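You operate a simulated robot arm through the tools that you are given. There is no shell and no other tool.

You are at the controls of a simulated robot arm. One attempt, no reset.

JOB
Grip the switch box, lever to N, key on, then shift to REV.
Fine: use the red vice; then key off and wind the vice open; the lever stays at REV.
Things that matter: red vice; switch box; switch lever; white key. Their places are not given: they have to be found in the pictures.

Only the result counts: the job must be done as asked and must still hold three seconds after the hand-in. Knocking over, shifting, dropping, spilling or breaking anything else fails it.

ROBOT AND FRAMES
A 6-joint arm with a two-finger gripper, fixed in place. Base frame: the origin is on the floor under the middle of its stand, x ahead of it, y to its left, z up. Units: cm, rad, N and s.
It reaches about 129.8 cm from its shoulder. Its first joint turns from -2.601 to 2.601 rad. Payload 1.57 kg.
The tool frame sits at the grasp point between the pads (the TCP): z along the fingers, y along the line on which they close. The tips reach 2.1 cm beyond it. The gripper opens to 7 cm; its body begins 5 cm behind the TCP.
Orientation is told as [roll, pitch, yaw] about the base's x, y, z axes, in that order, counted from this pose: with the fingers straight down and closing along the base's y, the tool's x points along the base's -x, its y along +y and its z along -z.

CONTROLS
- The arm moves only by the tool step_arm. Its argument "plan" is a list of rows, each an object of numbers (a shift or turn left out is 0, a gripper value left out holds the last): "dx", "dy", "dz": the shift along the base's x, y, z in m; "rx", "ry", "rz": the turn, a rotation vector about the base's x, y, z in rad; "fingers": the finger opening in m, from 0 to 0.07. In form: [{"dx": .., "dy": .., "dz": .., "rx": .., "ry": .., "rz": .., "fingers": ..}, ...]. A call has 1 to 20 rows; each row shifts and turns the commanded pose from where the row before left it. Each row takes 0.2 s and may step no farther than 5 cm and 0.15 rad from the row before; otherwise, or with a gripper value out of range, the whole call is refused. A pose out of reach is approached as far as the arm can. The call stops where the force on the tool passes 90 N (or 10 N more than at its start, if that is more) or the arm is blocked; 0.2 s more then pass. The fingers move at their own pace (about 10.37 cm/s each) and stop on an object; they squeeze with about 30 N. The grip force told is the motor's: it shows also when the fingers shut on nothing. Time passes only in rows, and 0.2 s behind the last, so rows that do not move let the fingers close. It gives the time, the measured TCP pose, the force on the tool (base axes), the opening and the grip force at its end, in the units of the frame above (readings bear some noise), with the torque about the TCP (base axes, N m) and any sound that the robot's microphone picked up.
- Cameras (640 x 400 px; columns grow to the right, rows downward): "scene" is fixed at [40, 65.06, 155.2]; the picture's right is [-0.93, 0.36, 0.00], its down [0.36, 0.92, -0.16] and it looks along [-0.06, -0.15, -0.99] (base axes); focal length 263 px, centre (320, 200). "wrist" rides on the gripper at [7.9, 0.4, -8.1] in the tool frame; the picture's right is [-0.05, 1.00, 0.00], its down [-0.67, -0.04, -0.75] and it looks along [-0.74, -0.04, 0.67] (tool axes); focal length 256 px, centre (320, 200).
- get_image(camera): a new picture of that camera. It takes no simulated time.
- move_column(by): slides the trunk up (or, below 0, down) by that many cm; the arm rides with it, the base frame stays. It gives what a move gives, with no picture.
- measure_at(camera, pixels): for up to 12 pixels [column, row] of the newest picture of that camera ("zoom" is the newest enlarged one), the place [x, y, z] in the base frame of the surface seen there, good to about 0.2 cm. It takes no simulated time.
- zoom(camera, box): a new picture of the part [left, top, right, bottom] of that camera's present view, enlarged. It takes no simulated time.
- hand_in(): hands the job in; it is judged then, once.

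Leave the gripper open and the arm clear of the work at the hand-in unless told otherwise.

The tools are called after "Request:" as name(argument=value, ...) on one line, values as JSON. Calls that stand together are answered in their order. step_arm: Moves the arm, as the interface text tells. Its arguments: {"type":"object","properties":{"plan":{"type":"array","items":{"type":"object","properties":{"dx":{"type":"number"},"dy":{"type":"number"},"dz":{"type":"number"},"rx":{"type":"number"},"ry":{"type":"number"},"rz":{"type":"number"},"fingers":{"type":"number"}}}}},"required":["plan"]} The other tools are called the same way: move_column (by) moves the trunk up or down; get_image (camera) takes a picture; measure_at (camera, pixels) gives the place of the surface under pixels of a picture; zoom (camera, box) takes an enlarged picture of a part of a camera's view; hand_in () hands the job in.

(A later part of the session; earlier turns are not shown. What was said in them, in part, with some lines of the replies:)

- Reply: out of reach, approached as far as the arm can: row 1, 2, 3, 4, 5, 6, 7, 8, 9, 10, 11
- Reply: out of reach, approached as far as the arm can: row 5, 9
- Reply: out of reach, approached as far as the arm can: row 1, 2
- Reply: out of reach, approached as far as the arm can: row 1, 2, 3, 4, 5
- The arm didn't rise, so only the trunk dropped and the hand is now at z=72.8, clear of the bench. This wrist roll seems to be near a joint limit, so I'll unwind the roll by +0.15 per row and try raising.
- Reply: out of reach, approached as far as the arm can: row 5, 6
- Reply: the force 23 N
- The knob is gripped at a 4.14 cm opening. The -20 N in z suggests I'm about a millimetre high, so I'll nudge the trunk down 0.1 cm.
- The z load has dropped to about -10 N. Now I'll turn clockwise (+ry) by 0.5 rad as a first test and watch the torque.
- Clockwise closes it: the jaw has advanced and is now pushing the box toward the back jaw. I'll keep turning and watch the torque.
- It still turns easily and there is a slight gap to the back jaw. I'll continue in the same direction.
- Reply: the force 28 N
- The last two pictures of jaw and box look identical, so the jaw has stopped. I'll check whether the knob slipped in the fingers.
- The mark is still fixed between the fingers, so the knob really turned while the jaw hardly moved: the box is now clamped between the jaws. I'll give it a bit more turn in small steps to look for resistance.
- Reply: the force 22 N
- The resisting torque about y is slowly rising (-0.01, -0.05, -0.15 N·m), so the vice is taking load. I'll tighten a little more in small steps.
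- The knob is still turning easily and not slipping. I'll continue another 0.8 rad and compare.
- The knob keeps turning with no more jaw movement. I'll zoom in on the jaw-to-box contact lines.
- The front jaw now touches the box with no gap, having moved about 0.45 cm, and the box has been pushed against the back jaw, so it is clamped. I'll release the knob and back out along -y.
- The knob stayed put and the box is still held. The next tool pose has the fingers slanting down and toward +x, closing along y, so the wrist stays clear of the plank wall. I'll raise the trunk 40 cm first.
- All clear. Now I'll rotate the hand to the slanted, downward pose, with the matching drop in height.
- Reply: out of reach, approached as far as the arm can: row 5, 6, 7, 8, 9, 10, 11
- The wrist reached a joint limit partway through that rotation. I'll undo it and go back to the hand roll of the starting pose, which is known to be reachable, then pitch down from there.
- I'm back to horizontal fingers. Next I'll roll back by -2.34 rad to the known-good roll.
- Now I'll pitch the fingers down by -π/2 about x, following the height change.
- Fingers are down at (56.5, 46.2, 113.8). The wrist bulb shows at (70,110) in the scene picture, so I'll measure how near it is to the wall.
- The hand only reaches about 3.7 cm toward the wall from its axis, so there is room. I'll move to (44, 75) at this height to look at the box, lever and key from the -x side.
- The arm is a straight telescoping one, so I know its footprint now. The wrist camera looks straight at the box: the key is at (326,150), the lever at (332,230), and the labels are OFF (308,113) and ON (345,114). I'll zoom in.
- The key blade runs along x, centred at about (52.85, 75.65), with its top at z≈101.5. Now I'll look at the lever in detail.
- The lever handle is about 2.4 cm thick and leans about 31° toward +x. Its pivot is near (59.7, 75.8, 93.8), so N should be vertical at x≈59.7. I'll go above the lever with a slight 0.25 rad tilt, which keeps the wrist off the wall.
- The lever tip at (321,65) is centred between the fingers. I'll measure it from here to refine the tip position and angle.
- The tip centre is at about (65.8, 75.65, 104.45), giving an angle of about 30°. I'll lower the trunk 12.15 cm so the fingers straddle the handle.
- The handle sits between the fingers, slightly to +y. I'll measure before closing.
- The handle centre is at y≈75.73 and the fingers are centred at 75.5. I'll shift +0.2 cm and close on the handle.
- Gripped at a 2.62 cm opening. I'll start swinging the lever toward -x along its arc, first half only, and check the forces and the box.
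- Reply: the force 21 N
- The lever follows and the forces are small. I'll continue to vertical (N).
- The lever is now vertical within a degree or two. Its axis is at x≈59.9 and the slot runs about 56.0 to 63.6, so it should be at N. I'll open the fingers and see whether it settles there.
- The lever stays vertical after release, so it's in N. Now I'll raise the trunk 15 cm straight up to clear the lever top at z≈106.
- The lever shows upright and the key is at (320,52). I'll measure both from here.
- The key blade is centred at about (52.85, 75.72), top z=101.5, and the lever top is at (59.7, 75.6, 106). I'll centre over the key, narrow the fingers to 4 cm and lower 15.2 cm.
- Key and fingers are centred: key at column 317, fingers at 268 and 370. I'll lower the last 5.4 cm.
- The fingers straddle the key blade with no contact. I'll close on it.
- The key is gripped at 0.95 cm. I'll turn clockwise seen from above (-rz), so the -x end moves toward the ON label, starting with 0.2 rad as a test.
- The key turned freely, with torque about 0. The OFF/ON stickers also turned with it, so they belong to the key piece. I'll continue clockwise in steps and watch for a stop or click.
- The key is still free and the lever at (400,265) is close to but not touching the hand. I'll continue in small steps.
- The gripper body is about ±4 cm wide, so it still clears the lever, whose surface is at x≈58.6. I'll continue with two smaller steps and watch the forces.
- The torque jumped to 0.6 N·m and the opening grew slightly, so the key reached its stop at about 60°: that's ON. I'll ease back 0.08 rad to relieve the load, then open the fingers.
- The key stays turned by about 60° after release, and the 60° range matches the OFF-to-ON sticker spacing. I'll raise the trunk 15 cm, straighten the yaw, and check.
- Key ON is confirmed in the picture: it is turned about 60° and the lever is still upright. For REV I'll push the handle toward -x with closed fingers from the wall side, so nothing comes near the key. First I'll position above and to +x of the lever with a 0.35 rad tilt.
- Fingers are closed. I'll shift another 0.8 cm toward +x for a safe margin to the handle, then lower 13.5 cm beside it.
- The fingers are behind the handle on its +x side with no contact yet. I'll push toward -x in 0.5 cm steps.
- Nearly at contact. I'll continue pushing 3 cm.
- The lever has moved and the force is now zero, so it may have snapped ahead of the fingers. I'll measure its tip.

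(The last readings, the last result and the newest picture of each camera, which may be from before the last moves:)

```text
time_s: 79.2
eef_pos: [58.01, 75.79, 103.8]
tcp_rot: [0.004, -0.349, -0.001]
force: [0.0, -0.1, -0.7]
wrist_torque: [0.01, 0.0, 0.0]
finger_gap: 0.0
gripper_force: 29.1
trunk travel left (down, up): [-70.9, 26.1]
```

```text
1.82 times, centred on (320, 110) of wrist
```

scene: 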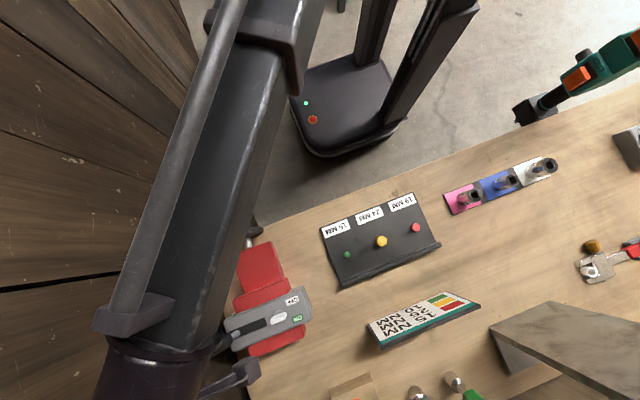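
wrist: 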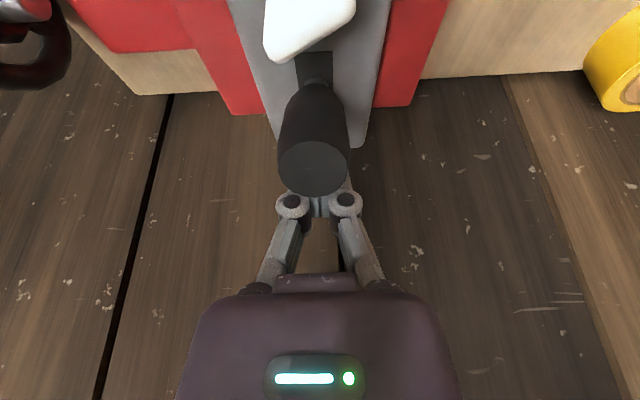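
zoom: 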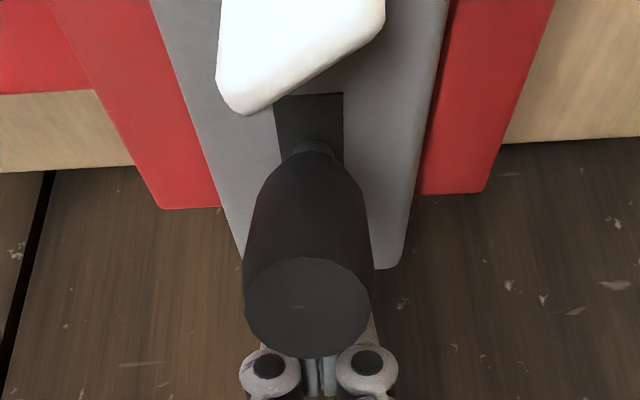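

The tip is at (54.95, 75.8, 105.0), about 23° of lean, while full REV should mirror FWD at 30° (tip x≈53.7). I'll push on in small steps.

Request:
step_arm(plan=[{"dx": -0.003}, {"dx": -0.003}, {"dx": -0.003}])

Request:
get_image(camera="wrist")

Request:
measure_at(camera="wrist", pixels=[[313, 168], [313, 145], [313, 188], [313, 155], [314, 110]])

```text
time_s: 80.0
eef_pos: [57.1, 75.7, 103.92]
tcp_rot: [0.006, -0.349, -0.004]
force: [-0.6, -0.4, 1.0]
wrist_torque: [-0.01, 0.04, 0.02]
finger_gap: 0.0
gripper_force: 28.6
trunk travel left (down, up): [-70.9, 26.1]
```

```text
taken
```

wrist: 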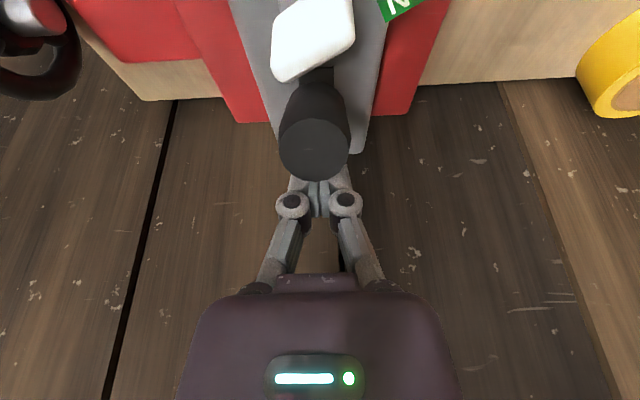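

```text
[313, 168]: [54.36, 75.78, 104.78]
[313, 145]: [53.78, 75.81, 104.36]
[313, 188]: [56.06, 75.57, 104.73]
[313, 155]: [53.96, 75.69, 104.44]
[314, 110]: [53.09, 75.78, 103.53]
```

The tip is now at about (53.87, 104.4), roughly 29°, mirroring FWD. I'll push another 0.5 cm in tiny steps to confirm it's at the end stop.

Request:
step_arm(plan=[{"dx": -0.002}, {"dx": -0.002}, {"dx": -0.002}])

Request:
get_image(camera="wrist")

Request:
measure_at(camera="wrist", pixels=[[313, 145], [313, 155], [313, 135], [313, 165], [314, 105]])

```text
time_s: 80.8
eef_pos: [56.79, 75.73, 103.73]
tcp_rot: [0.004, -0.353, -0.004]
force: [13.5, 1.0, 2.4]
wrist_torque: [0.01, -0.32, 0.03]
finger_gap: 0.62
gripper_force: 28.6
trunk travel left (down, up): [-70.9, 26.1]
```

```text
taken
```

wrist: 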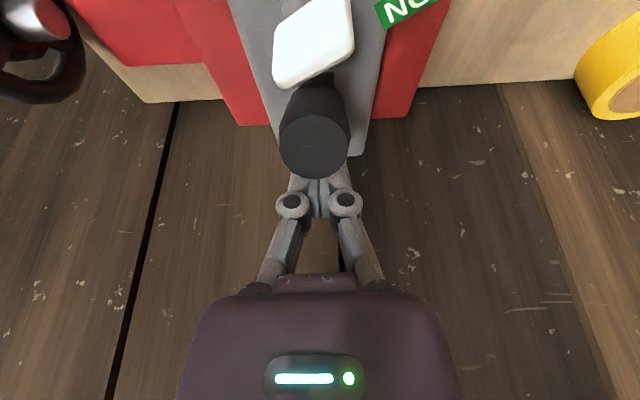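

```text
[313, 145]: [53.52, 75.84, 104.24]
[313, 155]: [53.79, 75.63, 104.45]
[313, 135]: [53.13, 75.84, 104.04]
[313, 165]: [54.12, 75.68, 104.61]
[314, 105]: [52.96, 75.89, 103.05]
```

The force is 13.5 N with the lever at about 30°, so it's at the REV stop. I'll back off toward +x, raise clear and check that it stays.

Request:
step_arm(plan=[{"dx": 0.008}, {"dx": 0.012}, {}])

Request:
move_column(by=14)

Request:
get_image(camera="wrist")

```text
time_s: 81.6
eef_pos: [58.43, 75.84, 103.86]
tcp_rot: [0.006, -0.35, -0.002]
force: [0.2, -0.4, 0.1]
wrist_torque: [0.0, 0.04, -0.02]
finger_gap: 0.0
gripper_force: 28.6
trunk travel left (down, up): [-70.9, 26.1]
```

```text
time_s: 83.2
eef_pos: [58.52, 75.84, 117.91]
tcp_rot: [0.006, -0.348, -0.005]
force: [0.3, -0.4, 0.3]
wrist_torque: [0.02, -0.02, 0.0]
finger_gap: 0.0
gripper_force: 28.5
trunk travel left (down, up): [-84.9, 12.1]
```

```text
taken
```

wrist: 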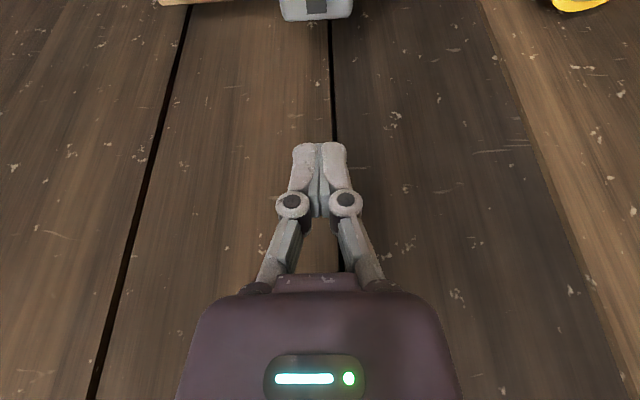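

Next I'll go back to straight-down fingers at x≈46 to look at the lever and key together.

Request:
step_arm(plan=[{"dx": -0.031, "dz": -0.0049, "ry": 0.0875, "fingers": 0.04}, {"dx": -0.031, "dz": -0.0035, "ry": 0.0875}, {"dx": -0.031, "dz": -0.0021, "ry": 0.0875}, {"dx": -0.031, "dz": -0.0007, "ry": 0.0875}])

Request:
get_image(camera="wrist")

Request:
zoom(camera="wrist", box=[260, 20, 400, 200])

```text
time_s: 84.2
eef_pos: [45.87, 75.69, 116.8]
tcp_rot: [0.005, 0.002, -0.005]
force: [-0.2, 0.6, 0.3]
wrist_torque: [-0.03, -0.04, 0.02]
finger_gap: 3.97
gripper_force: 0.0
trunk travel left (down, up): [-84.9, 12.1]
```

```text
taken
```

wrist: 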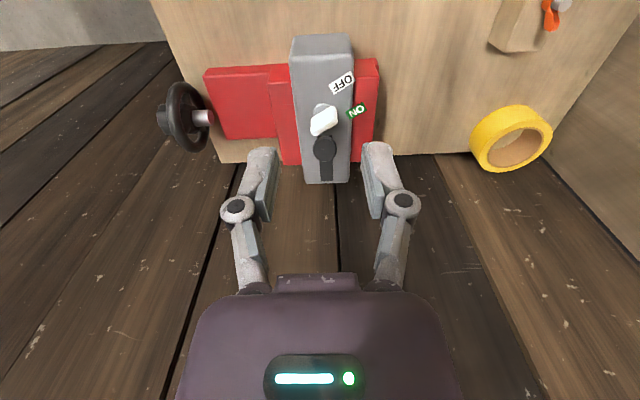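

```text
2.22 times, centred on (330, 110) of wrist
```

zoom: 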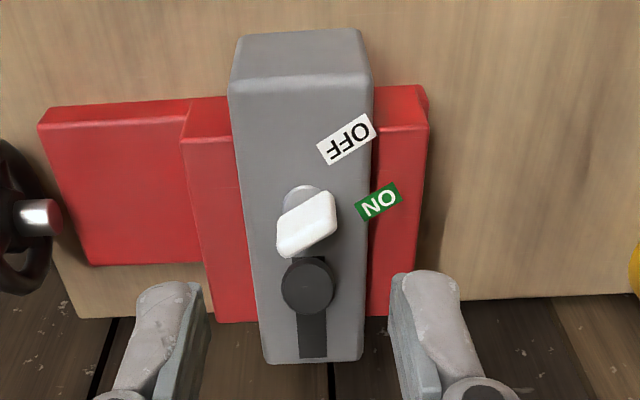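

The lever leans toward -x at REV, seen end-on at (324,150), and the key is still ON at (323,122). I'll measure the clearance between them, and check the height of nearby objects.

Request:
measure_at(camera="zoom", pixels=[[307, 287], [307, 262], [307, 310], [285, 285], [330, 285], [295, 240], [285, 250], [325, 205], [310, 220], [333, 230], [307, 330]])

Request:
measure_at(camera="scene", pixels=[[330, 235], [347, 253], [381, 240], [415, 227], [340, 285], [430, 245], [380, 210], [370, 325], [425, 300], [480, 305]])

Request:
get_image(camera="scene")

```text
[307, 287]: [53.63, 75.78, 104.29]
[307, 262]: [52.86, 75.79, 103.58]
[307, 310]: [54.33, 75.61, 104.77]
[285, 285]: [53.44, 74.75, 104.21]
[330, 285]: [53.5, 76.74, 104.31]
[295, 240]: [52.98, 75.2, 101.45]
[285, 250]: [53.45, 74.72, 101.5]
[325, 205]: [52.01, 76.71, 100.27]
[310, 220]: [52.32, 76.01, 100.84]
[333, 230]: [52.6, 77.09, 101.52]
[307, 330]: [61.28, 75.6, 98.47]
```

```text
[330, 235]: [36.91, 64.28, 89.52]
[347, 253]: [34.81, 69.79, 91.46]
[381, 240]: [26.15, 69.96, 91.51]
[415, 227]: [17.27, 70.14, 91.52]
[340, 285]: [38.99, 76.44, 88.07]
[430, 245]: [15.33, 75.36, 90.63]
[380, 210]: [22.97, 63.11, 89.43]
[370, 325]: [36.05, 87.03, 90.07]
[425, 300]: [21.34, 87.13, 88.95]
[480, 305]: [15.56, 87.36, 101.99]
```

```text
taken
```

scene: 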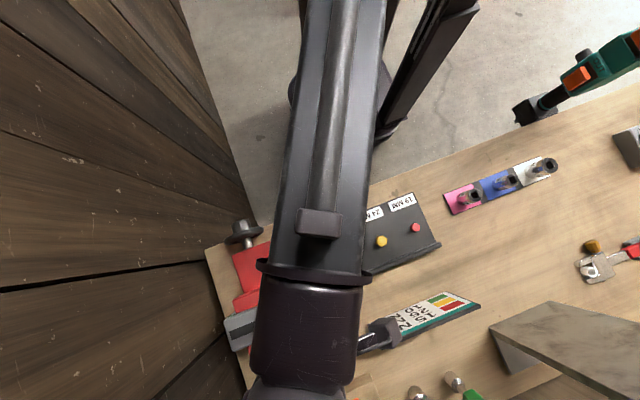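

The bench objects here are low (rack ≤ 92). The key must now be turned OFF while the lever tip, whose lower edge is at (52.9, 103.6), hangs over it. I need the finger width, so I'll measure points on the fingers.

Request:
measure_at(camera="wrist", pixels=[[262, 152], [255, 170], [268, 180], [262, 205], [237, 208], [245, 240], [378, 150], [370, 165], [370, 195], [403, 204], [320, 285], [280, 320]])

Request:
zoom(camera="wrist", box=[200, 130, 440, 300])

```text
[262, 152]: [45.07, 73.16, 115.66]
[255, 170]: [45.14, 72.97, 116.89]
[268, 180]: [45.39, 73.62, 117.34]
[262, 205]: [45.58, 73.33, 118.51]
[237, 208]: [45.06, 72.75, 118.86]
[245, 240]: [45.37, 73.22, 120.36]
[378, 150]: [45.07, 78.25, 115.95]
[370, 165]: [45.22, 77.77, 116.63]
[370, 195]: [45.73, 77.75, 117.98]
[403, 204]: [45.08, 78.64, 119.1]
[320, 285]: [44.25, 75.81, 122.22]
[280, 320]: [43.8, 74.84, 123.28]
```

```text
2.35 times, centred on (320, 215) of wrist
```

zoom: 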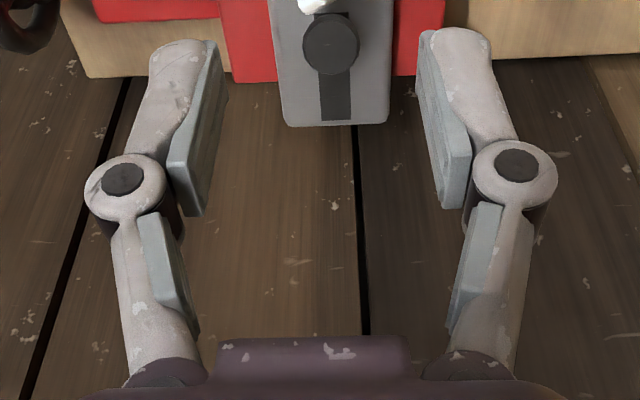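

The fingers are about ±0.8 cm wide. If I tilt the hand 0.52 rad, parallel to the leaning lever, the fingers can slide in beneath the handle and squeeze the key along y. That presses its ends back in line with x, which is OFF. I'll set up above it.

Request:
step_arm(plan=[{"dx": 0.0166, "dz": 0.00157, "ry": -0.13, "fingers": 0.05}, {"dx": 0.0166, "dz": 0.00469, "ry": -0.13}, {"dx": 0.0166, "dz": 0.00772, "ry": -0.13}, {"dx": 0.0166, "dz": 0.01063, "ry": -0.13}, {}])

Request:
move_column(by=-11)

Request:
get_image(camera="wrist")

```text
time_s: 85.5
eef_pos: [52.73, 75.86, 119.22]
tcp_rot: [0.004, -0.522, -0.004]
force: [0.6, 0.4, -1.6]
wrist_torque: [0.0, -0.01, -0.02]
finger_gap: 4.99
gripper_force: 0.1
trunk travel left (down, up): [-84.9, 12.1]
```

```text
time_s: 86.9
eef_pos: [52.74, 75.72, 108.21]
tcp_rot: [0.005, -0.52, -0.003]
force: [-0.7, 0.5, -0.1]
wrist_torque: [-0.02, -0.01, 0.01]
finger_gap: 4.99
gripper_force: 0.1
trunk travel left (down, up): [-73.9, 23.1]
```

```text
taken
```

wrist: 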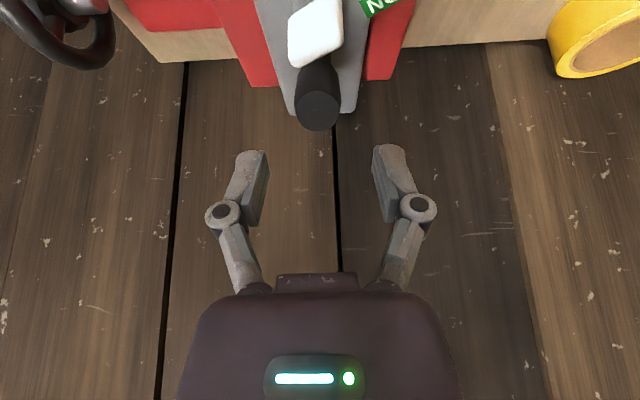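

The handle tip and key are centred between the open fingers. I'll trim x by -0.25 cm and lower 6.9 cm.

Request:
step_arm(plan=[{"dx": -0.0025}])

Request:
move_column(by=-6.9)

Request:
get_image(camera="wrist")

```text
time_s: 87.3
eef_pos: [52.53, 75.79, 108.24]
tcp_rot: [0.006, -0.519, -0.004]
force: [-0.4, 0.1, 0.6]
wrist_torque: [0.0, 0.03, 0.03]
finger_gap: 4.98
gripper_force: 0.1
trunk travel left (down, up): [-73.9, 23.1]
```

```text
time_s: 88.3
eef_pos: [52.47, 75.67, 101.22]
tcp_rot: [0.004, -0.52, -0.005]
force: [-0.1, 0.0, 0.1]
wrist_torque: [0.01, 0.06, -0.01]
finger_gap: 5.0
gripper_force: 0.1
trunk travel left (down, up): [-67.0, 30.0]
```

```text
taken
```

wrist: 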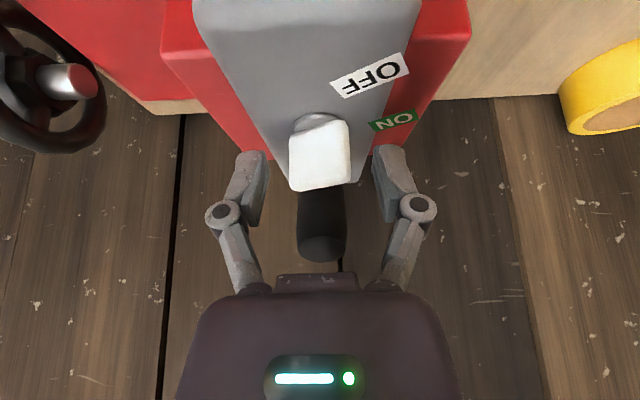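

The key is between the fingers and the lever handle is behind them. I'll close in stages, first to 2.2 cm, and look.

Request:
step_arm(plan=[{"fingers": 0.022}, {}, {}])

Request:
get_image(camera="wrist")

```text
time_s: 89.2
eef_pos: [52.35, 75.69, 101.34]
tcp_rot: [0.006, -0.521, -0.004]
force: [-0.3, -6.2, 0.2]
wrist_torque: [-0.05, -0.01, -0.04]
finger_gap: 3.15
gripper_force: 29.2
trunk travel left (down, up): [-67.0, 30.0]
```

```text
taken
```

wrist: 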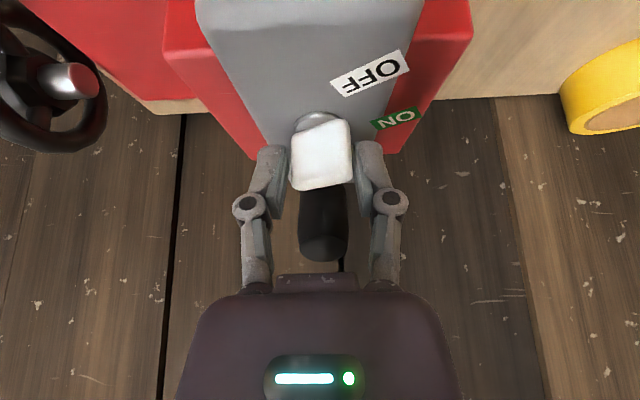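

The fingers stopped at 3.15 cm: the blade's ends are gripped but it jams instead of rotating. I'll use this clamp to turn the key, rotating the tool counter-clockwise by 0.36 rad about the key axis.

Request:
step_arm(plan=[{"rz": 0.09, "dx": 0.0001, "dy": -0.0004}, {"rz": 0.09, "dx": 0.0001, "dy": -0.0004}, {"rz": 0.09, "dx": 0.0001, "dy": -0.0004}, {"rz": 0.09, "dx": 0.0001, "dy": -0.0004}])

Request:
get_image(camera="wrist")

```text
time_s: 90.2
eef_pos: [52.41, 75.48, 101.31]
tcp_rot: [0.006, -0.518, 0.356]
force: [2.6, -8.1, 0.4]
wrist_torque: [-0.08, 0.04, -0.11]
finger_gap: 3.15
gripper_force: 29.8
trunk travel left (down, up): [-67.0, 30.0]
```

```text
taken
```

wrist: 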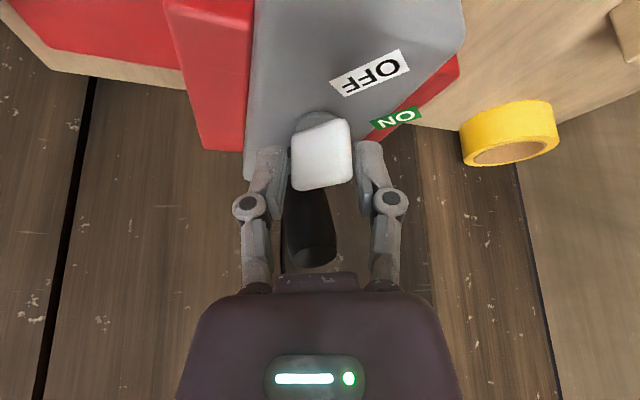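

The key turned with the hand: the stickers stay fixed in view. The handle is getting close to the left finger, so I'll open, swing back to square and re-grip.

Request:
step_arm(plan=[{"fingers": 0.05}, {}, {"rz": -0.09, "dx": -0.0001, "dy": 0.0004}, {"rz": -0.09, "dx": -0.0001, "dy": 0.0004}, {"rz": -0.09, "dx": -0.0001, "dy": 0.0004}, {"rz": -0.09, "dx": -0.0001, "dy": 0.0004}])

Request:
get_image(camera="wrist")

```text
time_s: 91.5
eef_pos: [52.5, 75.92, 101.39]
tcp_rot: [0.006, -0.522, -0.005]
force: [1.1, -0.9, 0.3]
wrist_torque: [0.02, -0.02, -0.01]
finger_gap: 5.0
gripper_force: 0.1
trunk travel left (down, up): [-67.0, 30.0]
```

```text
taken
```

wrist: 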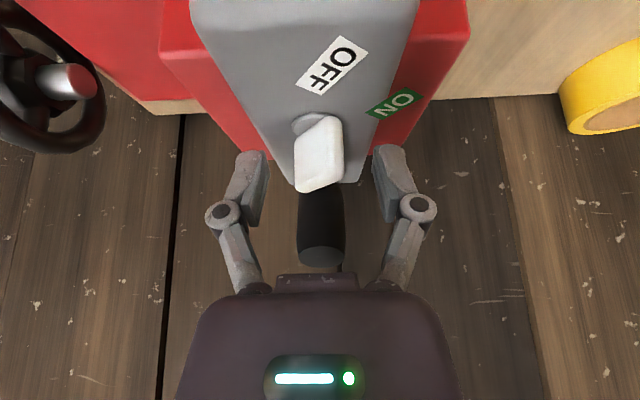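

The key has turned about 20° toward OFF. I'll recentre in y and close again; with the blade closer to aligned, the squeeze may finish turning it.

Request:
step_arm(plan=[{"dy": -0.002}, {"fingers": 0.0}, {}, {}, {}])

Request:
get_image(camera="wrist")

```text
time_s: 92.8
eef_pos: [52.44, 75.62, 101.37]
tcp_rot: [0.005, -0.521, -0.001]
force: [-8.7, 9.4, 4.4]
wrist_torque: [0.14, 0.48, 0.06]
finger_gap: 0.93
gripper_force: 30.2
trunk travel left (down, up): [-67.0, 30.0]
```

```text
taken
```

wrist: 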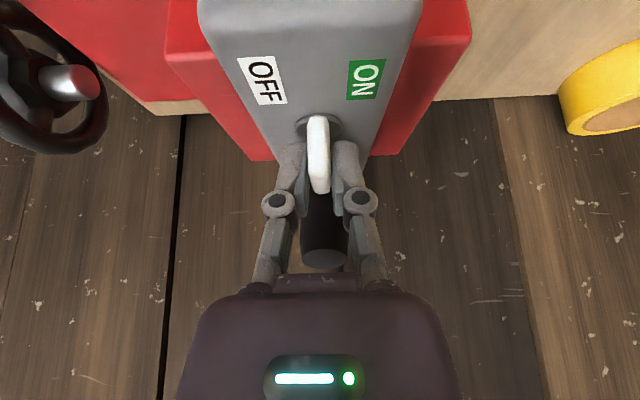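

The squeeze aligned the key: the opening is 0.93 cm and the OFF/ON stickers are back where they started. I'll give a tiny extra counter-clockwise turn to make sure it sits at the OFF stop, then release.

Request:
step_arm(plan=[{"rz": 0.04}])

```text
time_s: 93.2
eef_pos: [52.34, 75.6, 101.28]
tcp_rot: [0.007, -0.52, 0.036]
force: [-6.8, 9.6, 4.5]
wrist_torque: [0.21, 0.33, -0.44]
finger_gap: 0.97
gripper_force: 29.8
trunk travel left (down, up): [-67.0, 30.0]
```

The torque about z is -0.44 N·m, so the key is against its OFF stop. I'll ease back, open and raise straight up.

Request:
step_arm(plan=[{"rz": -0.035}, {"fingers": 0.05}, {}, {}])

Request:
get_image(camera="wrist")

```text
time_s: 94.2
eef_pos: [52.52, 75.68, 101.29]
tcp_rot: [0.005, -0.519, 0.002]
force: [-0.1, 0.1, 0.2]
wrist_torque: [-0.01, 0.01, 0.02]
finger_gap: 5.0
gripper_force: 0.1
trunk travel left (down, up): [-67.0, 30.0]
```

```text
taken
```

wrist: 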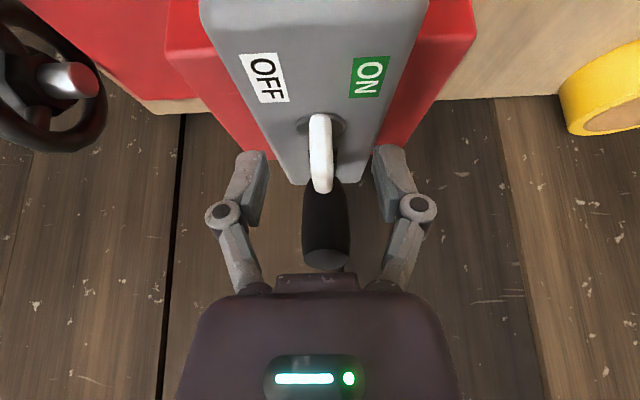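

The key is aligned at OFF. I'll raise 16 cm and check that the lever is still at REV.

Request:
move_column(by=16)

Request:
step_arm(plan=[{"dx": -0.0165, "dz": -0.01063, "ry": 0.13}, {"dx": -0.0165, "dz": -0.00772, "ry": 0.13}, {"dx": -0.0165, "dz": -0.00469, "ry": 0.13}, {"dx": -0.0165, "dz": -0.00157, "ry": 0.13}])

Request:
get_image(camera="wrist")

Request:
zoom(camera="wrist", box=[260, 20, 400, 200])

```text
time_s: 96.0
eef_pos: [52.46, 75.63, 117.34]
tcp_rot: [0.006, -0.519, 0.004]
force: [-0.3, -0.1, -0.4]
wrist_torque: [-0.01, 0.02, -0.02]
finger_gap: 5.02
gripper_force: 0.1
trunk travel left (down, up): [-83.0, 14.0]
```

```text
time_s: 97.0
eef_pos: [45.95, 75.62, 114.77]
tcp_rot: [0.006, 0.001, 0.001]
force: [0.4, 0.4, -0.2]
wrist_torque: [-0.02, 0.0, 0.01]
finger_gap: 5.03
gripper_force: 0.0
trunk travel left (down, up): [-83.0, 14.0]
```

```text
taken
```

wrist: 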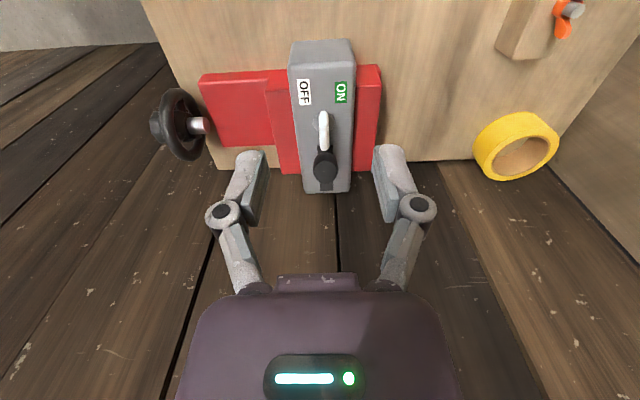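

```text
2.22 times, centred on (330, 110) of wrist
```

zoom: 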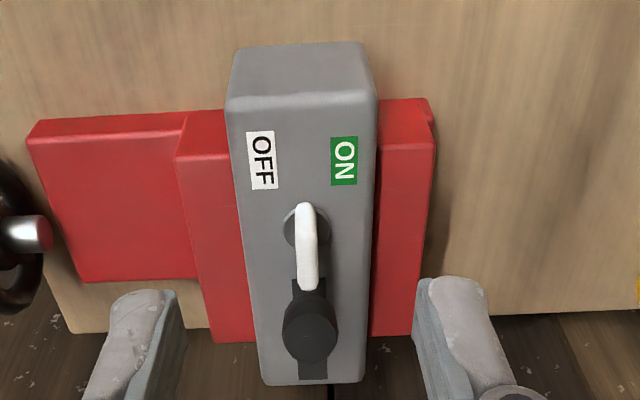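

The picture shows key OFF and the lever leaning toward -x. I'll measure the lever tip to confirm full REV.

Request:
measure_at(camera="zoom", pixels=[[309, 330], [309, 312], [309, 350], [295, 330], [325, 330], [306, 250], [306, 280], [240, 100], [370, 100]])

```text
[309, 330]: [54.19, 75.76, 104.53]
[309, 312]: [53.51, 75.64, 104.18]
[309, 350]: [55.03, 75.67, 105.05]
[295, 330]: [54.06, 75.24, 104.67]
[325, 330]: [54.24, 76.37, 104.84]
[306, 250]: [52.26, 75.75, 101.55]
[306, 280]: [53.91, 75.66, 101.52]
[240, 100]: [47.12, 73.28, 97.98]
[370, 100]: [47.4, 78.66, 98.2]
```

The tip is now at about (54.2, 104.6), around 27.5° against 30.5° before, so the lever was nudged back slightly while I worked on the key. I'll push it back to the REV stop the same way as before, with closed fingers from the +x side.

Request:
step_arm(plan=[{"dx": 0.0351, "dy": 0.0003, "dz": 0.000712, "ry": -0.0875, "fingers": 0.0}, {"dx": 0.0351, "dy": 0.0003, "dz": 0.002132, "ry": -0.0875}, {"dx": 0.0351, "dy": 0.0003, "dz": 0.003534, "ry": -0.0875}, {"dx": 0.0351, "dy": 0.0003, "dz": 0.004911, "ry": -0.0875}, {}])

Request:
move_column(by=-12)

Request:
get_image(camera="wrist")

```text
time_s: 98.2
eef_pos: [59.9, 75.65, 115.99]
tcp_rot: [0.005, -0.353, 0.001]
force: [-0.2, 0.5, 0.2]
wrist_torque: [0.0, 0.0, 0.0]
finger_gap: 0.01
gripper_force: 29.1
trunk travel left (down, up): [-83.0, 14.0]
```

```text
time_s: 99.7
eef_pos: [59.87, 75.54, 103.95]
tcp_rot: [0.003, -0.35, 0.002]
force: [0.7, -0.7, -0.3]
wrist_torque: [0.0, 0.01, 0.02]
finger_gap: 0.0
gripper_force: 28.6
trunk travel left (down, up): [-71.0, 26.0]
```

```text
taken
```

wrist: 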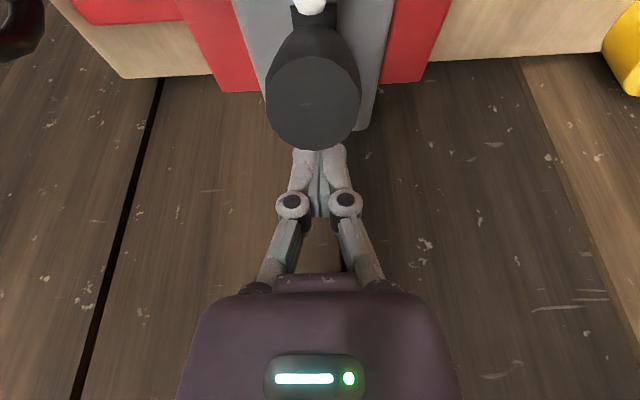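

The lever cap is at (313,105), ahead of the fingers. I'll push toward -x gently.

Request:
measure_at(camera="wrist", pixels=[[313, 105], [313, 75], [313, 135], [280, 100], [345, 105]])

Request:
step_arm(plan=[{"dx": -0.005}, {"dx": -0.005}, {"dx": -0.005}, {"dx": -0.004}, {"dx": -0.003}, {"dx": -0.003}])

Request:
get_image(camera="wrist")

Request:
measure_at(camera="wrist", pixels=[[313, 145], [313, 155], [313, 135], [313, 165], [313, 125]])

```text
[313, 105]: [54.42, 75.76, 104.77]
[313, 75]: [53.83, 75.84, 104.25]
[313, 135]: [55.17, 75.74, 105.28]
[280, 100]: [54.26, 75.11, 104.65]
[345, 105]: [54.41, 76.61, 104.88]
```

```text
time_s: 101.1
eef_pos: [57.48, 75.61, 103.92]
tcp_rot: [0.005, -0.35, 0.001]
force: [1.7, 0.0, 0.9]
wrist_torque: [0.01, -0.06, -0.02]
finger_gap: 0.61
gripper_force: 28.8
trunk travel left (down, up): [-71.0, 26.0]
```

```text
taken
```

wrist: 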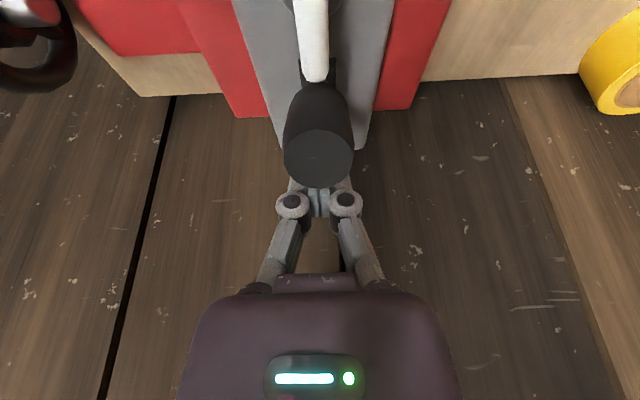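

```text
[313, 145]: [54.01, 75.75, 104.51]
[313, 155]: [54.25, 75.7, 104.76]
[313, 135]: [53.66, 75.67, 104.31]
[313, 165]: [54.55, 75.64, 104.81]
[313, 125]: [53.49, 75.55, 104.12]
```

Contact is at TCP x=57.5, earlier than before, and the blade tip at (315,75) appears to touch the handle. I'll push slightly further to see whether it's a firm stop.

Request:
zoom(camera="wrist", box=[250, 0, 390, 200])

Request:
step_arm(plan=[{"dx": -0.002}, {"dx": -0.002}])

Request:
get_image(camera="wrist")

Request:
measure_at(camera="wrist", pixels=[[313, 145], [313, 155], [313, 135], [313, 165], [313, 125], [313, 70]])

```text
2.00 times, centred on (320, 100) of wrist
```

zoom: 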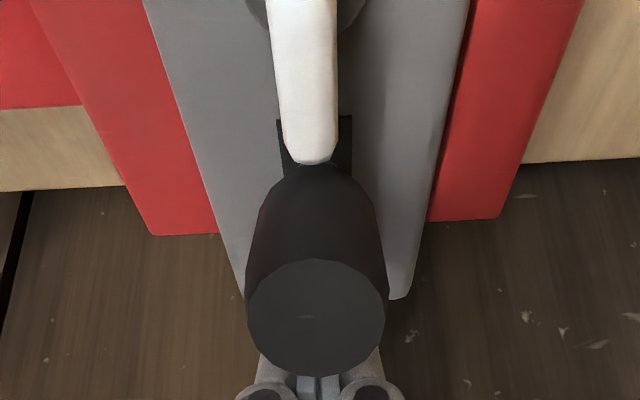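

```text
time_s: 101.7
eef_pos: [57.51, 75.66, 104.06]
tcp_rot: [0.009, -0.353, 0.002]
force: [21.2, 3.8, 8.2]
wrist_torque: [-0.03, -0.43, -0.09]
finger_gap: 0.59
gripper_force: 28.6
trunk travel left (down, up): [-71.0, 26.0]
```

```text
taken
```

wrist: 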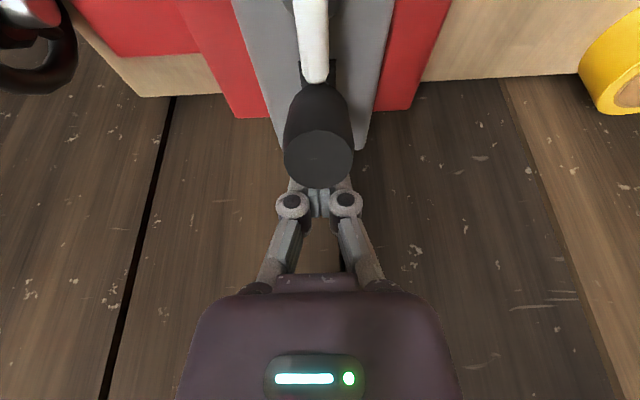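

```text
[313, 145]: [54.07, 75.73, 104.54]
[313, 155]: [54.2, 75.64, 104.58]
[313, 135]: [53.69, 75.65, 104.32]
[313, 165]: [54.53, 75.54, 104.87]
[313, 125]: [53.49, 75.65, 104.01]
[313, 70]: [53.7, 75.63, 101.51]
```

It's a firm stop: 21 N with the handle against the key blade. So about 27° is as far as the lever can go with the key OFF, and it's clearly at REV. I'll back off and raise clear.

Request:
step_arm(plan=[{"dx": 0.008}, {"dx": 0.012}, {}])

Request:
get_image(camera="wrist")

Request:
measure_at(camera="wrist", pixels=[[313, 105], [313, 115], [313, 125], [313, 95], [313, 135]])

Request:
move_column(by=18)

```text
time_s: 102.5
eef_pos: [58.93, 75.62, 104.01]
tcp_rot: [0.004, -0.35, 0.001]
force: [0.6, 0.5, 0.4]
wrist_torque: [0.0, 0.01, 0.02]
finger_gap: 0.0
gripper_force: 28.4
trunk travel left (down, up): [-71.0, 26.0]
```

```text
taken
```

wrist: 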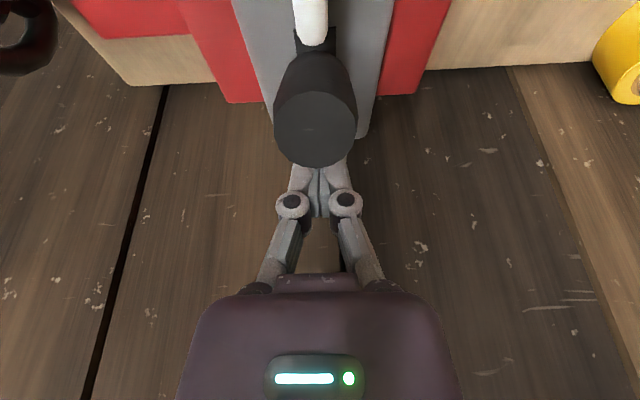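

```text
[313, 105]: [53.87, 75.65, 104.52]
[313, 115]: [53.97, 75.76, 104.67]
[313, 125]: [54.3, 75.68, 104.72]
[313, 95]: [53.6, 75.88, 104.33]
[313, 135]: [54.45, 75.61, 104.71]
```

```text
time_s: 104.5
eef_pos: [58.95, 75.73, 121.94]
tcp_rot: [0.004, -0.35, 0.002]
force: [-0.2, 0.4, 0.5]
wrist_torque: [0.01, 0.0, 0.0]
finger_gap: 0.0
gripper_force: 28.3
trunk travel left (down, up): [-89.0, 8.0]
```

The lever stays at REV. Now to the vice: I'll untilt, move back in front of the bench at this height, then pitch the fingers to horizontal +y.

Request:
step_arm(plan=[{"dx": -0.0036, "dy": -0.037, "dz": -0.00263, "ry": 0.04375, "fingers": 0.06}, {"dx": -0.0036, "dy": -0.037, "dz": -0.00227, "ry": 0.04375}, {"dx": -0.0036, "dy": -0.037, "dz": -0.00196, "ry": 0.04375}, {"dx": -0.0036, "dy": -0.037, "dz": -0.00158, "ry": 0.04375}, {"dx": -0.0036, "dy": -0.037, "dz": -0.00125, "ry": 0.04375}, {"dx": -0.0036, "dy": -0.037, "dz": -0.00089, "ry": 0.04375}, {"dx": -0.0036, "dy": -0.037, "dz": -0.00052, "ry": 0.04375}, {"dx": -0.0036, "dy": -0.037, "dz": -0.00019, "ry": 0.04375}])

Request:
step_arm(plan=[{"dz": 0.0019, "rx": 0.1428}, {"dz": 0.00564, "rx": 0.1428}, {"dz": 0.00929, "rx": 0.1428}, {"dz": 0.01272, "rx": 0.1428}, {"dz": 0.01594, "rx": 0.1428}, {"dz": 0.01877, "rx": 0.1428}, {"dz": 0.02128, "rx": 0.1428}, {"dz": 0.02331, "rx": 0.1428}, {"dz": 0.0249, "rx": 0.1428}, {"dz": 0.02596, "rx": 0.1428}, {"dz": 0.0265, "rx": 0.1428}])

Request:
zoom(camera="scene", box=[195, 205, 325, 365])

```text
time_s: 106.3
eef_pos: [56.06, 45.78, 120.83]
tcp_rot: [0.006, 0.0, 0.001]
force: [0.1, -0.2, 0.6]
wrist_torque: [0.0, 0.01, -0.01]
finger_gap: 5.99
gripper_force: 0.1
trunk travel left (down, up): [-89.0, 8.0]
```

```text
time_s: 108.7
eef_pos: [56.0, 45.88, 139.67]
tcp_rot: [1.581, -0.002, -0.001]
force: [-0.3, -0.5, -0.2]
wrist_torque: [-0.01, -0.02, 0.0]
finger_gap: 6.01
gripper_force: 0.0
trunk travel left (down, up): [-89.0, 8.0]
```

```text
2.50 times, centred on (260, 285) of scene
```

zoom: 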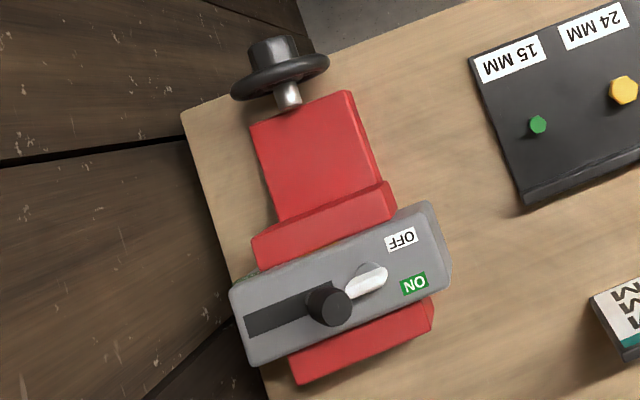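

The scene view shows lever at REV, key OFF and box held. Now I'll roll the hand to +2.39 rad, as it was when I let go of the knob, to get the full counter-clockwise range.

Request:
step_arm(plan=[{"ry": 0.149, "rx": -0.0006}, {"ry": 0.149}, {"ry": 0.149}, {"ry": 0.149}, {"ry": 0.149}, {"ry": 0.149}, {"ry": 0.149}, {"ry": 0.149}, {"ry": 0.149}, {"ry": 0.149}, {"ry": 0.149}, {"ry": 0.149}, {"ry": 0.149}, {"ry": 0.149}, {"ry": 0.149}, {"ry": 0.149}])

Request:
move_column(by=-40)

```text
time_s: 112.1
eef_pos: [56.13, 45.97, 139.49]
tcp_rot: [-1.569, 0.757, 3.141]
force: [1.2, -0.6, -0.7]
wrist_torque: [-0.02, -0.01, 0.03]
finger_gap: 6.0
gripper_force: 0.0
trunk travel left (down, up): [-89.0, 8.0]
```

```text
time_s: 115.9
eef_pos: [56.03, 46.16, 99.46]
tcp_rot: [-1.568, 0.757, 3.141]
force: [-0.2, 0.2, -0.3]
wrist_torque: [0.01, 0.03, -0.01]
finger_gap: 5.98
gripper_force: 0.0
trunk travel left (down, up): [-49.0, 48.0]
```

I'll lower the last 6.95 cm to the knob height and look.

Request:
move_column(by=-6.95)

Request:
get_image(camera="wrist")

```text
time_s: 117.0
eef_pos: [56.11, 46.1, 92.45]
tcp_rot: [-1.567, 0.759, 3.14]
force: [-0.4, -0.2, 0.4]
wrist_torque: [0.01, -0.03, 0.02]
finger_gap: 6.01
gripper_force: 0.1
trunk travel left (down, up): [-42.0, 55.0]
```

```text
taken
```

wrist: 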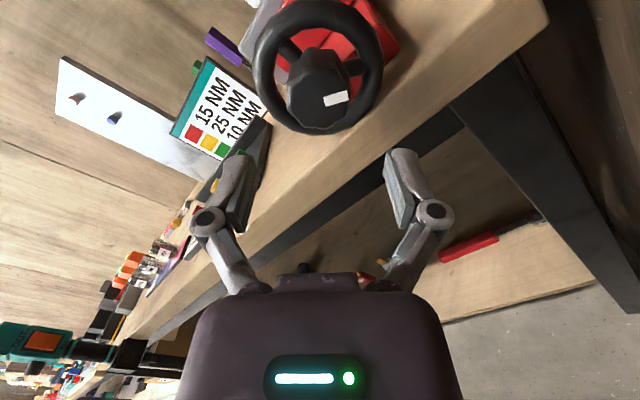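

The knob is ahead in the same orientation I left it. I'll approach along +y to y=54.0 and grip.

Request:
step_arm(plan=[{"dx": -0.001, "dy": 0.016}, {"dy": 0.016}, {"dy": 0.016}, {"dy": 0.016}, {"dy": 0.015}, {"fingers": 0.0}, {}, {}, {}])

Request:
get_image(camera="wrist")

```text
time_s: 119.0
eef_pos: [56.01, 53.97, 92.49]
tcp_rot: [-1.568, 0.759, 3.14]
force: [-0.5, -1.2, -2.7]
wrist_torque: [-0.13, -0.01, -0.29]
finger_gap: 4.15
gripper_force: 31.7
trunk travel left (down, up): [-42.0, 55.0]
```

```text
taken
```

wrist: 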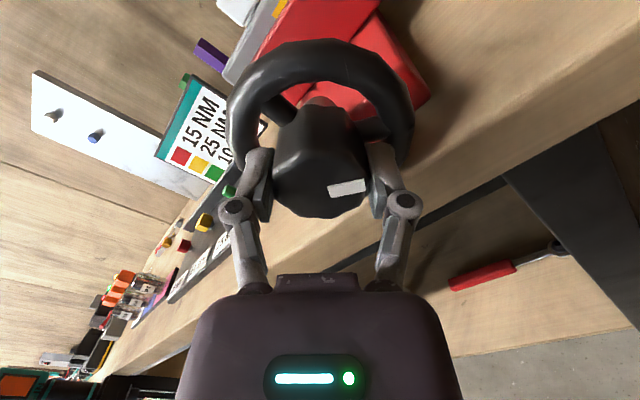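

Gripped at 4.15 cm with small forces. I'll wind counter-clockwise (-ry), 2 rad to start, then check the jaw.

Request:
step_arm(plan=[{"ry": -0.12}, {"ry": -0.12}, {"ry": -0.12}, {"ry": -0.12}, {"ry": -0.12}, {"ry": -0.12}, {"ry": -0.12}, {"ry": -0.12}, {"ry": -0.12}, {"ry": -0.12}, {"ry": -0.12}, {"ry": -0.12}, {"ry": -0.12}, {"ry": -0.12}, {"ry": -0.12}, {"ry": -0.12}, {"ry": -0.12}])

Request:
get_image(camera="wrist")

Request:
zoom(camera="scene", box=[215, 285, 275, 325])

```text
time_s: 122.6
eef_pos: [56.05, 53.95, 92.45]
tcp_rot: [1.572, 0.338, -0.003]
force: [-1.2, 2.0, -9.8]
wrist_torque: [-0.31, 0.01, -0.83]
finger_gap: 4.11
gripper_force: 32.3
trunk travel left (down, up): [-42.0, 55.0]
```

```text
taken
```

wrist: 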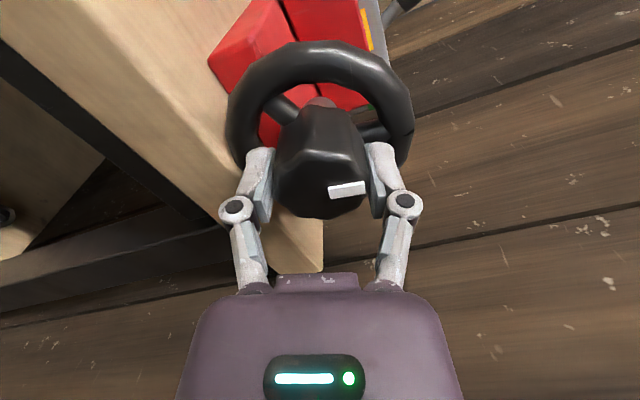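

```text
10.00 times, centred on (245, 305) of scene
```

zoom: 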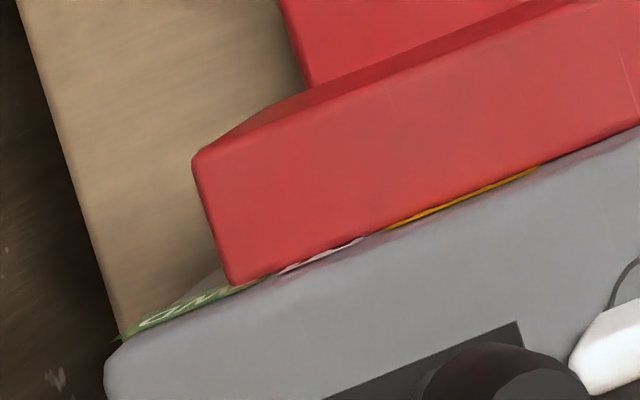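

The knob turns with the hand. The jaw hasn't moved yet because the 2.5 rad of over-winding has to unwind first. I'll continue.

Request:
step_arm(plan=[{"ry": -0.12}, {"ry": -0.12}, {"ry": -0.12}, {"ry": -0.12}, {"ry": -0.12}, {"ry": -0.12}, {"ry": -0.12}, {"ry": -0.12}, {"ry": -0.12}, {"ry": -0.12}, {"ry": -0.12}, {"ry": -0.12}, {"ry": -0.12}, {"ry": -0.12}, {"ry": -0.12}, {"ry": -0.12}, {"ry": -0.12}])

Request:
get_image(camera="wrist")

Request:
zoom(camera="scene", box=[215, 285, 275, 325])

```text
time_s: 126.2
eef_pos: [56.09, 54.1, 92.5]
tcp_rot: [-1.561, -1.439, 3.134]
force: [9.1, 17.0, 17.3]
wrist_torque: [-0.02, 0.02, -0.06]
finger_gap: 4.15
gripper_force: 31.8
trunk travel left (down, up): [-42.0, 55.0]
```

```text
taken
```

wrist: 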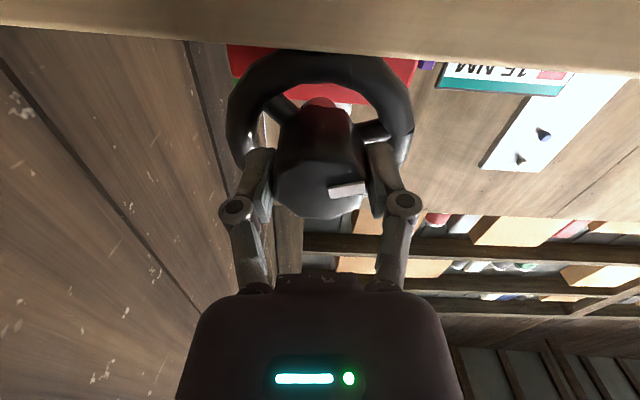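

```text
10.00 times, centred on (245, 305) of scene
```

zoom: 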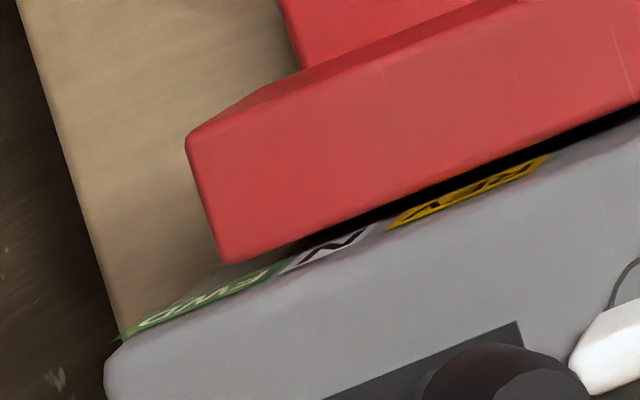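

The jaw has moved back about 0.5 cm and a clear gap to the box is visible. I'll wind open another 1.2 rad so it's clearly open.

Request:
step_arm(plan=[{"ry": -0.12}, {"ry": -0.12}, {"ry": -0.12}, {"ry": -0.12}, {"ry": -0.12}, {"ry": -0.12}, {"ry": -0.12}, {"ry": -0.12}, {"ry": -0.12}, {"ry": -0.12}])

Request:
get_image(camera="wrist")

Request:
zoom(camera="scene", box=[215, 285, 275, 325])

Request:
zoom(camera="scene", box=[195, 205, 325, 365])

```text
time_s: 128.4
eef_pos: [55.99, 54.05, 92.5]
tcp_rot: [-1.571, -0.238, 3.141]
force: [16.4, 17.6, 25.0]
wrist_torque: [0.25, 0.05, 0.25]
finger_gap: 4.11
gripper_force: 31.9
trunk travel left (down, up): [-42.0, 55.0]
```

```text
taken
```

wrist: 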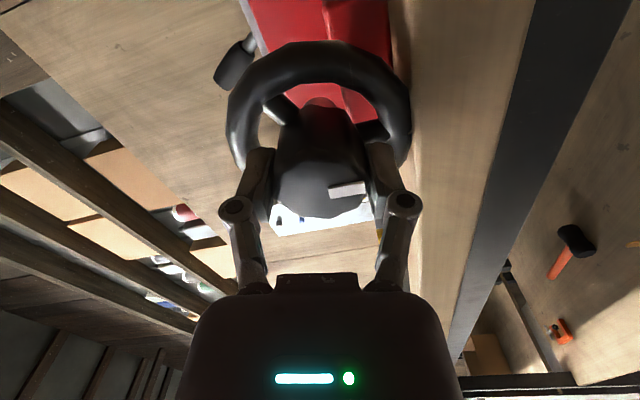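

```text
10.00 times, centred on (245, 305) of scene
```

zoom: 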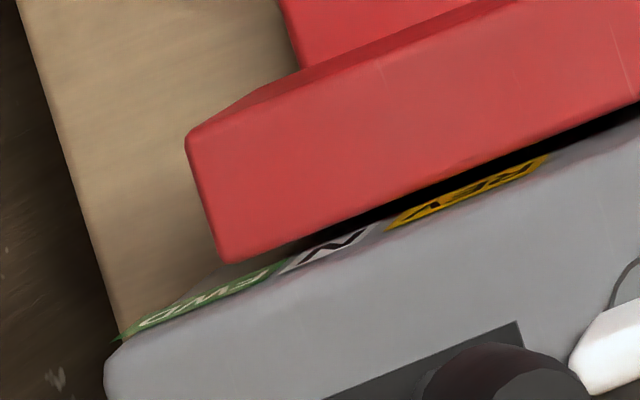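

```text
2.50 times, centred on (260, 285) of scene
```

zoom: 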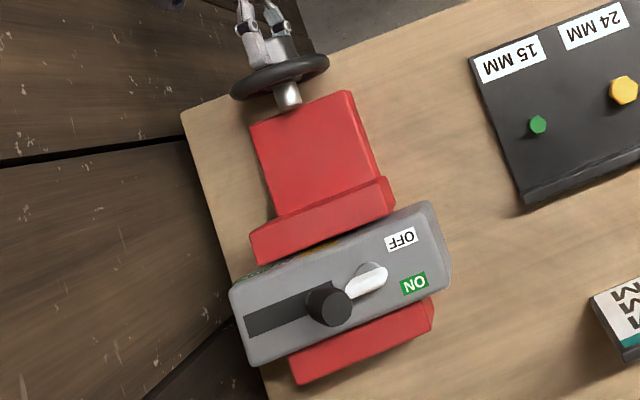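

The jaw is back at its original fully open position and no longer moves, so the vice is open. The lever still shows REV and the key OFF. I'll release the knob and back away.

Request:
step_arm(plan=[{"fingers": 0.06}, {}, {}, {"dy": -0.015}, {"dy": -0.025}, {"dy": -0.035}, {"dy": -0.035}])

Request:
get_image(camera="scene")

Request:
zoom(camera="scene", box=[195, 205, 325, 365])

```text
time_s: 130.0
eef_pos: [56.07, 42.98, 92.49]
tcp_rot: [-1.567, -0.241, 3.142]
force: [0.1, 0.7, -0.1]
wrist_torque: [-0.01, -0.01, 0.02]
finger_gap: 5.99
gripper_force: 0.1
trunk travel left (down, up): [-42.0, 55.0]
```

```text
taken
```

scene: 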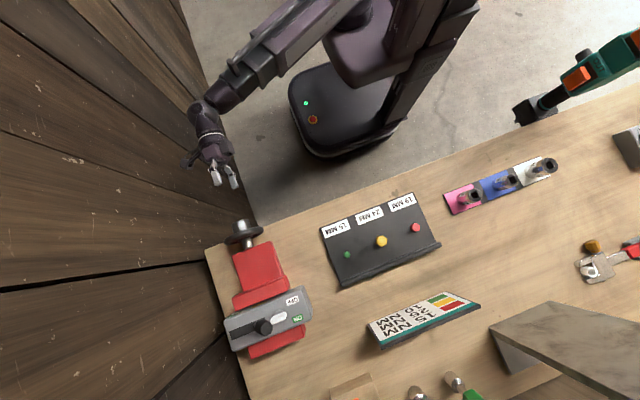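

```text
2.50 times, centred on (260, 285) of scene
```

zoom: 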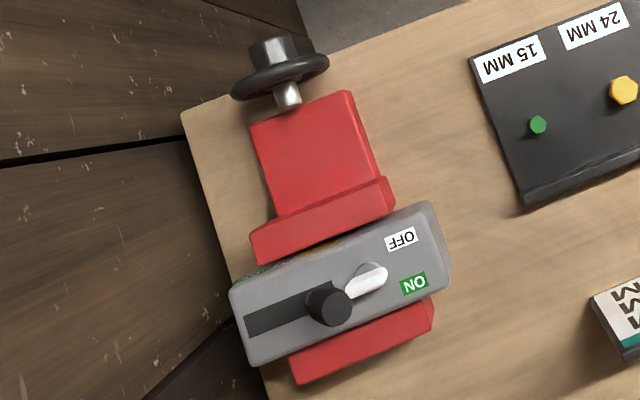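

The hand is clear. I'll do one last check of the lever tip and key before handing in.

Request:
measure_at(camera="zoom", pixels=[[328, 308], [318, 300], [340, 315], [365, 280], [385, 268], [352, 290], [320, 230], [320, 250], [340, 345]])

Request:
step_arm(plan=[{}, {}, {}, {}, {}])

Request:
zoom(camera="scene", box=[225, 275, 315, 355])

```text
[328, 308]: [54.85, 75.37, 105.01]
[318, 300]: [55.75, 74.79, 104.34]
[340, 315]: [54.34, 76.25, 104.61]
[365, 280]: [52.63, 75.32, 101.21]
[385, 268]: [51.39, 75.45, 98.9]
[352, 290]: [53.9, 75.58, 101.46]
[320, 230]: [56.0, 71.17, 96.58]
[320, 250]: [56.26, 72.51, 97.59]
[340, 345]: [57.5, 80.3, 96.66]
```

```text
time_s: 131.2
eef_pos: [56.09, 42.94, 92.56]
tcp_rot: [-1.568, -0.24, 3.141]
force: [1.1, 0.2, 0.1]
wrist_torque: [0.03, 0.03, -0.01]
finger_gap: 6.0
gripper_force: 0.0
trunk travel left (down, up): [-42.0, 55.0]
```

```text
5.00 times, centred on (270, 315) of scene
```

zoom: 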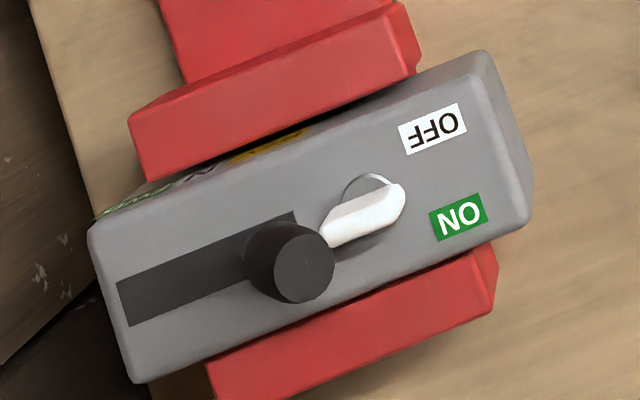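

Everything holds: jaws open, key OFF, lever at REV, box standing in its place. I'll open the gripper fully and back off a little more.

Request:
step_arm(plan=[{"dy": -0.02, "fingers": 0.07}, {"dy": -0.02}, {}, {}])

Request:
get_image(camera="scene")

```text
time_s: 132.2
eef_pos: [56.02, 39.05, 92.49]
tcp_rot: [-1.567, -0.24, 3.142]
force: [0.3, 0.3, 0.0]
wrist_torque: [0.0, -0.02, -0.02]
finger_gap: 6.98
gripper_force: 0.1
trunk travel left (down, up): [-42.0, 55.0]
```

```text
taken
```

scene: 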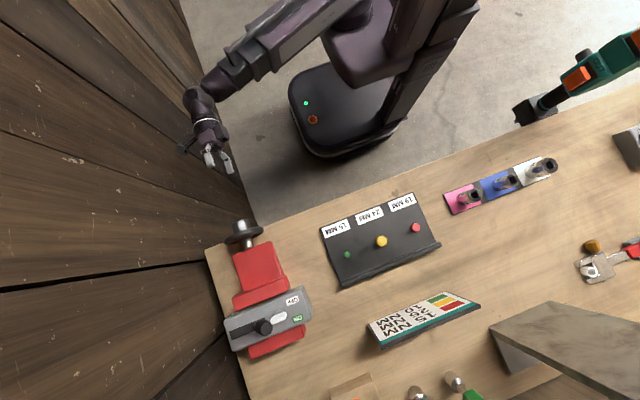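

The gripper is open and clear at (56, 39, 92.5), and nothing else on the bench has moved. I'm handing in now.

Request:
hand_in()

```text
The job is handed in.
```

I handed the job in with all the steps done, but the lever sits a few degrees short of its full REV stop. I have no word back yet on how it was judged.

1. **Vice closed:** I wound the red vice clockwise until the front jaw pressed the switch box against the back jaw. The box did not move while I worked on it.
2. **Lever to N:** I swung it from FWD to upright, and it stayed there when released.
3. **Key on:** I turned it about 60° clockwise to its stop, with the lever at N.
4. **Lever to REV:** I pushed it to the end stop, at about 30°.
5. **Key off:** I turned it back to its stop. This nudged the lever from about 30° to 27°. Pushing the lever again met a firm stop at 21 N, because the handle now rests against the key. It still leans well into REV and stayed there.
6. **Vice open:** I wound it counter-clockwise until the jaw was back where it started, with a clear gap to the box.

At hand-in the gripper was open, the arm was clear of the bench, and nothing else on the bench looked disturbed. The box itself sits about 0.15 cm further back than at the start, from being clamped.
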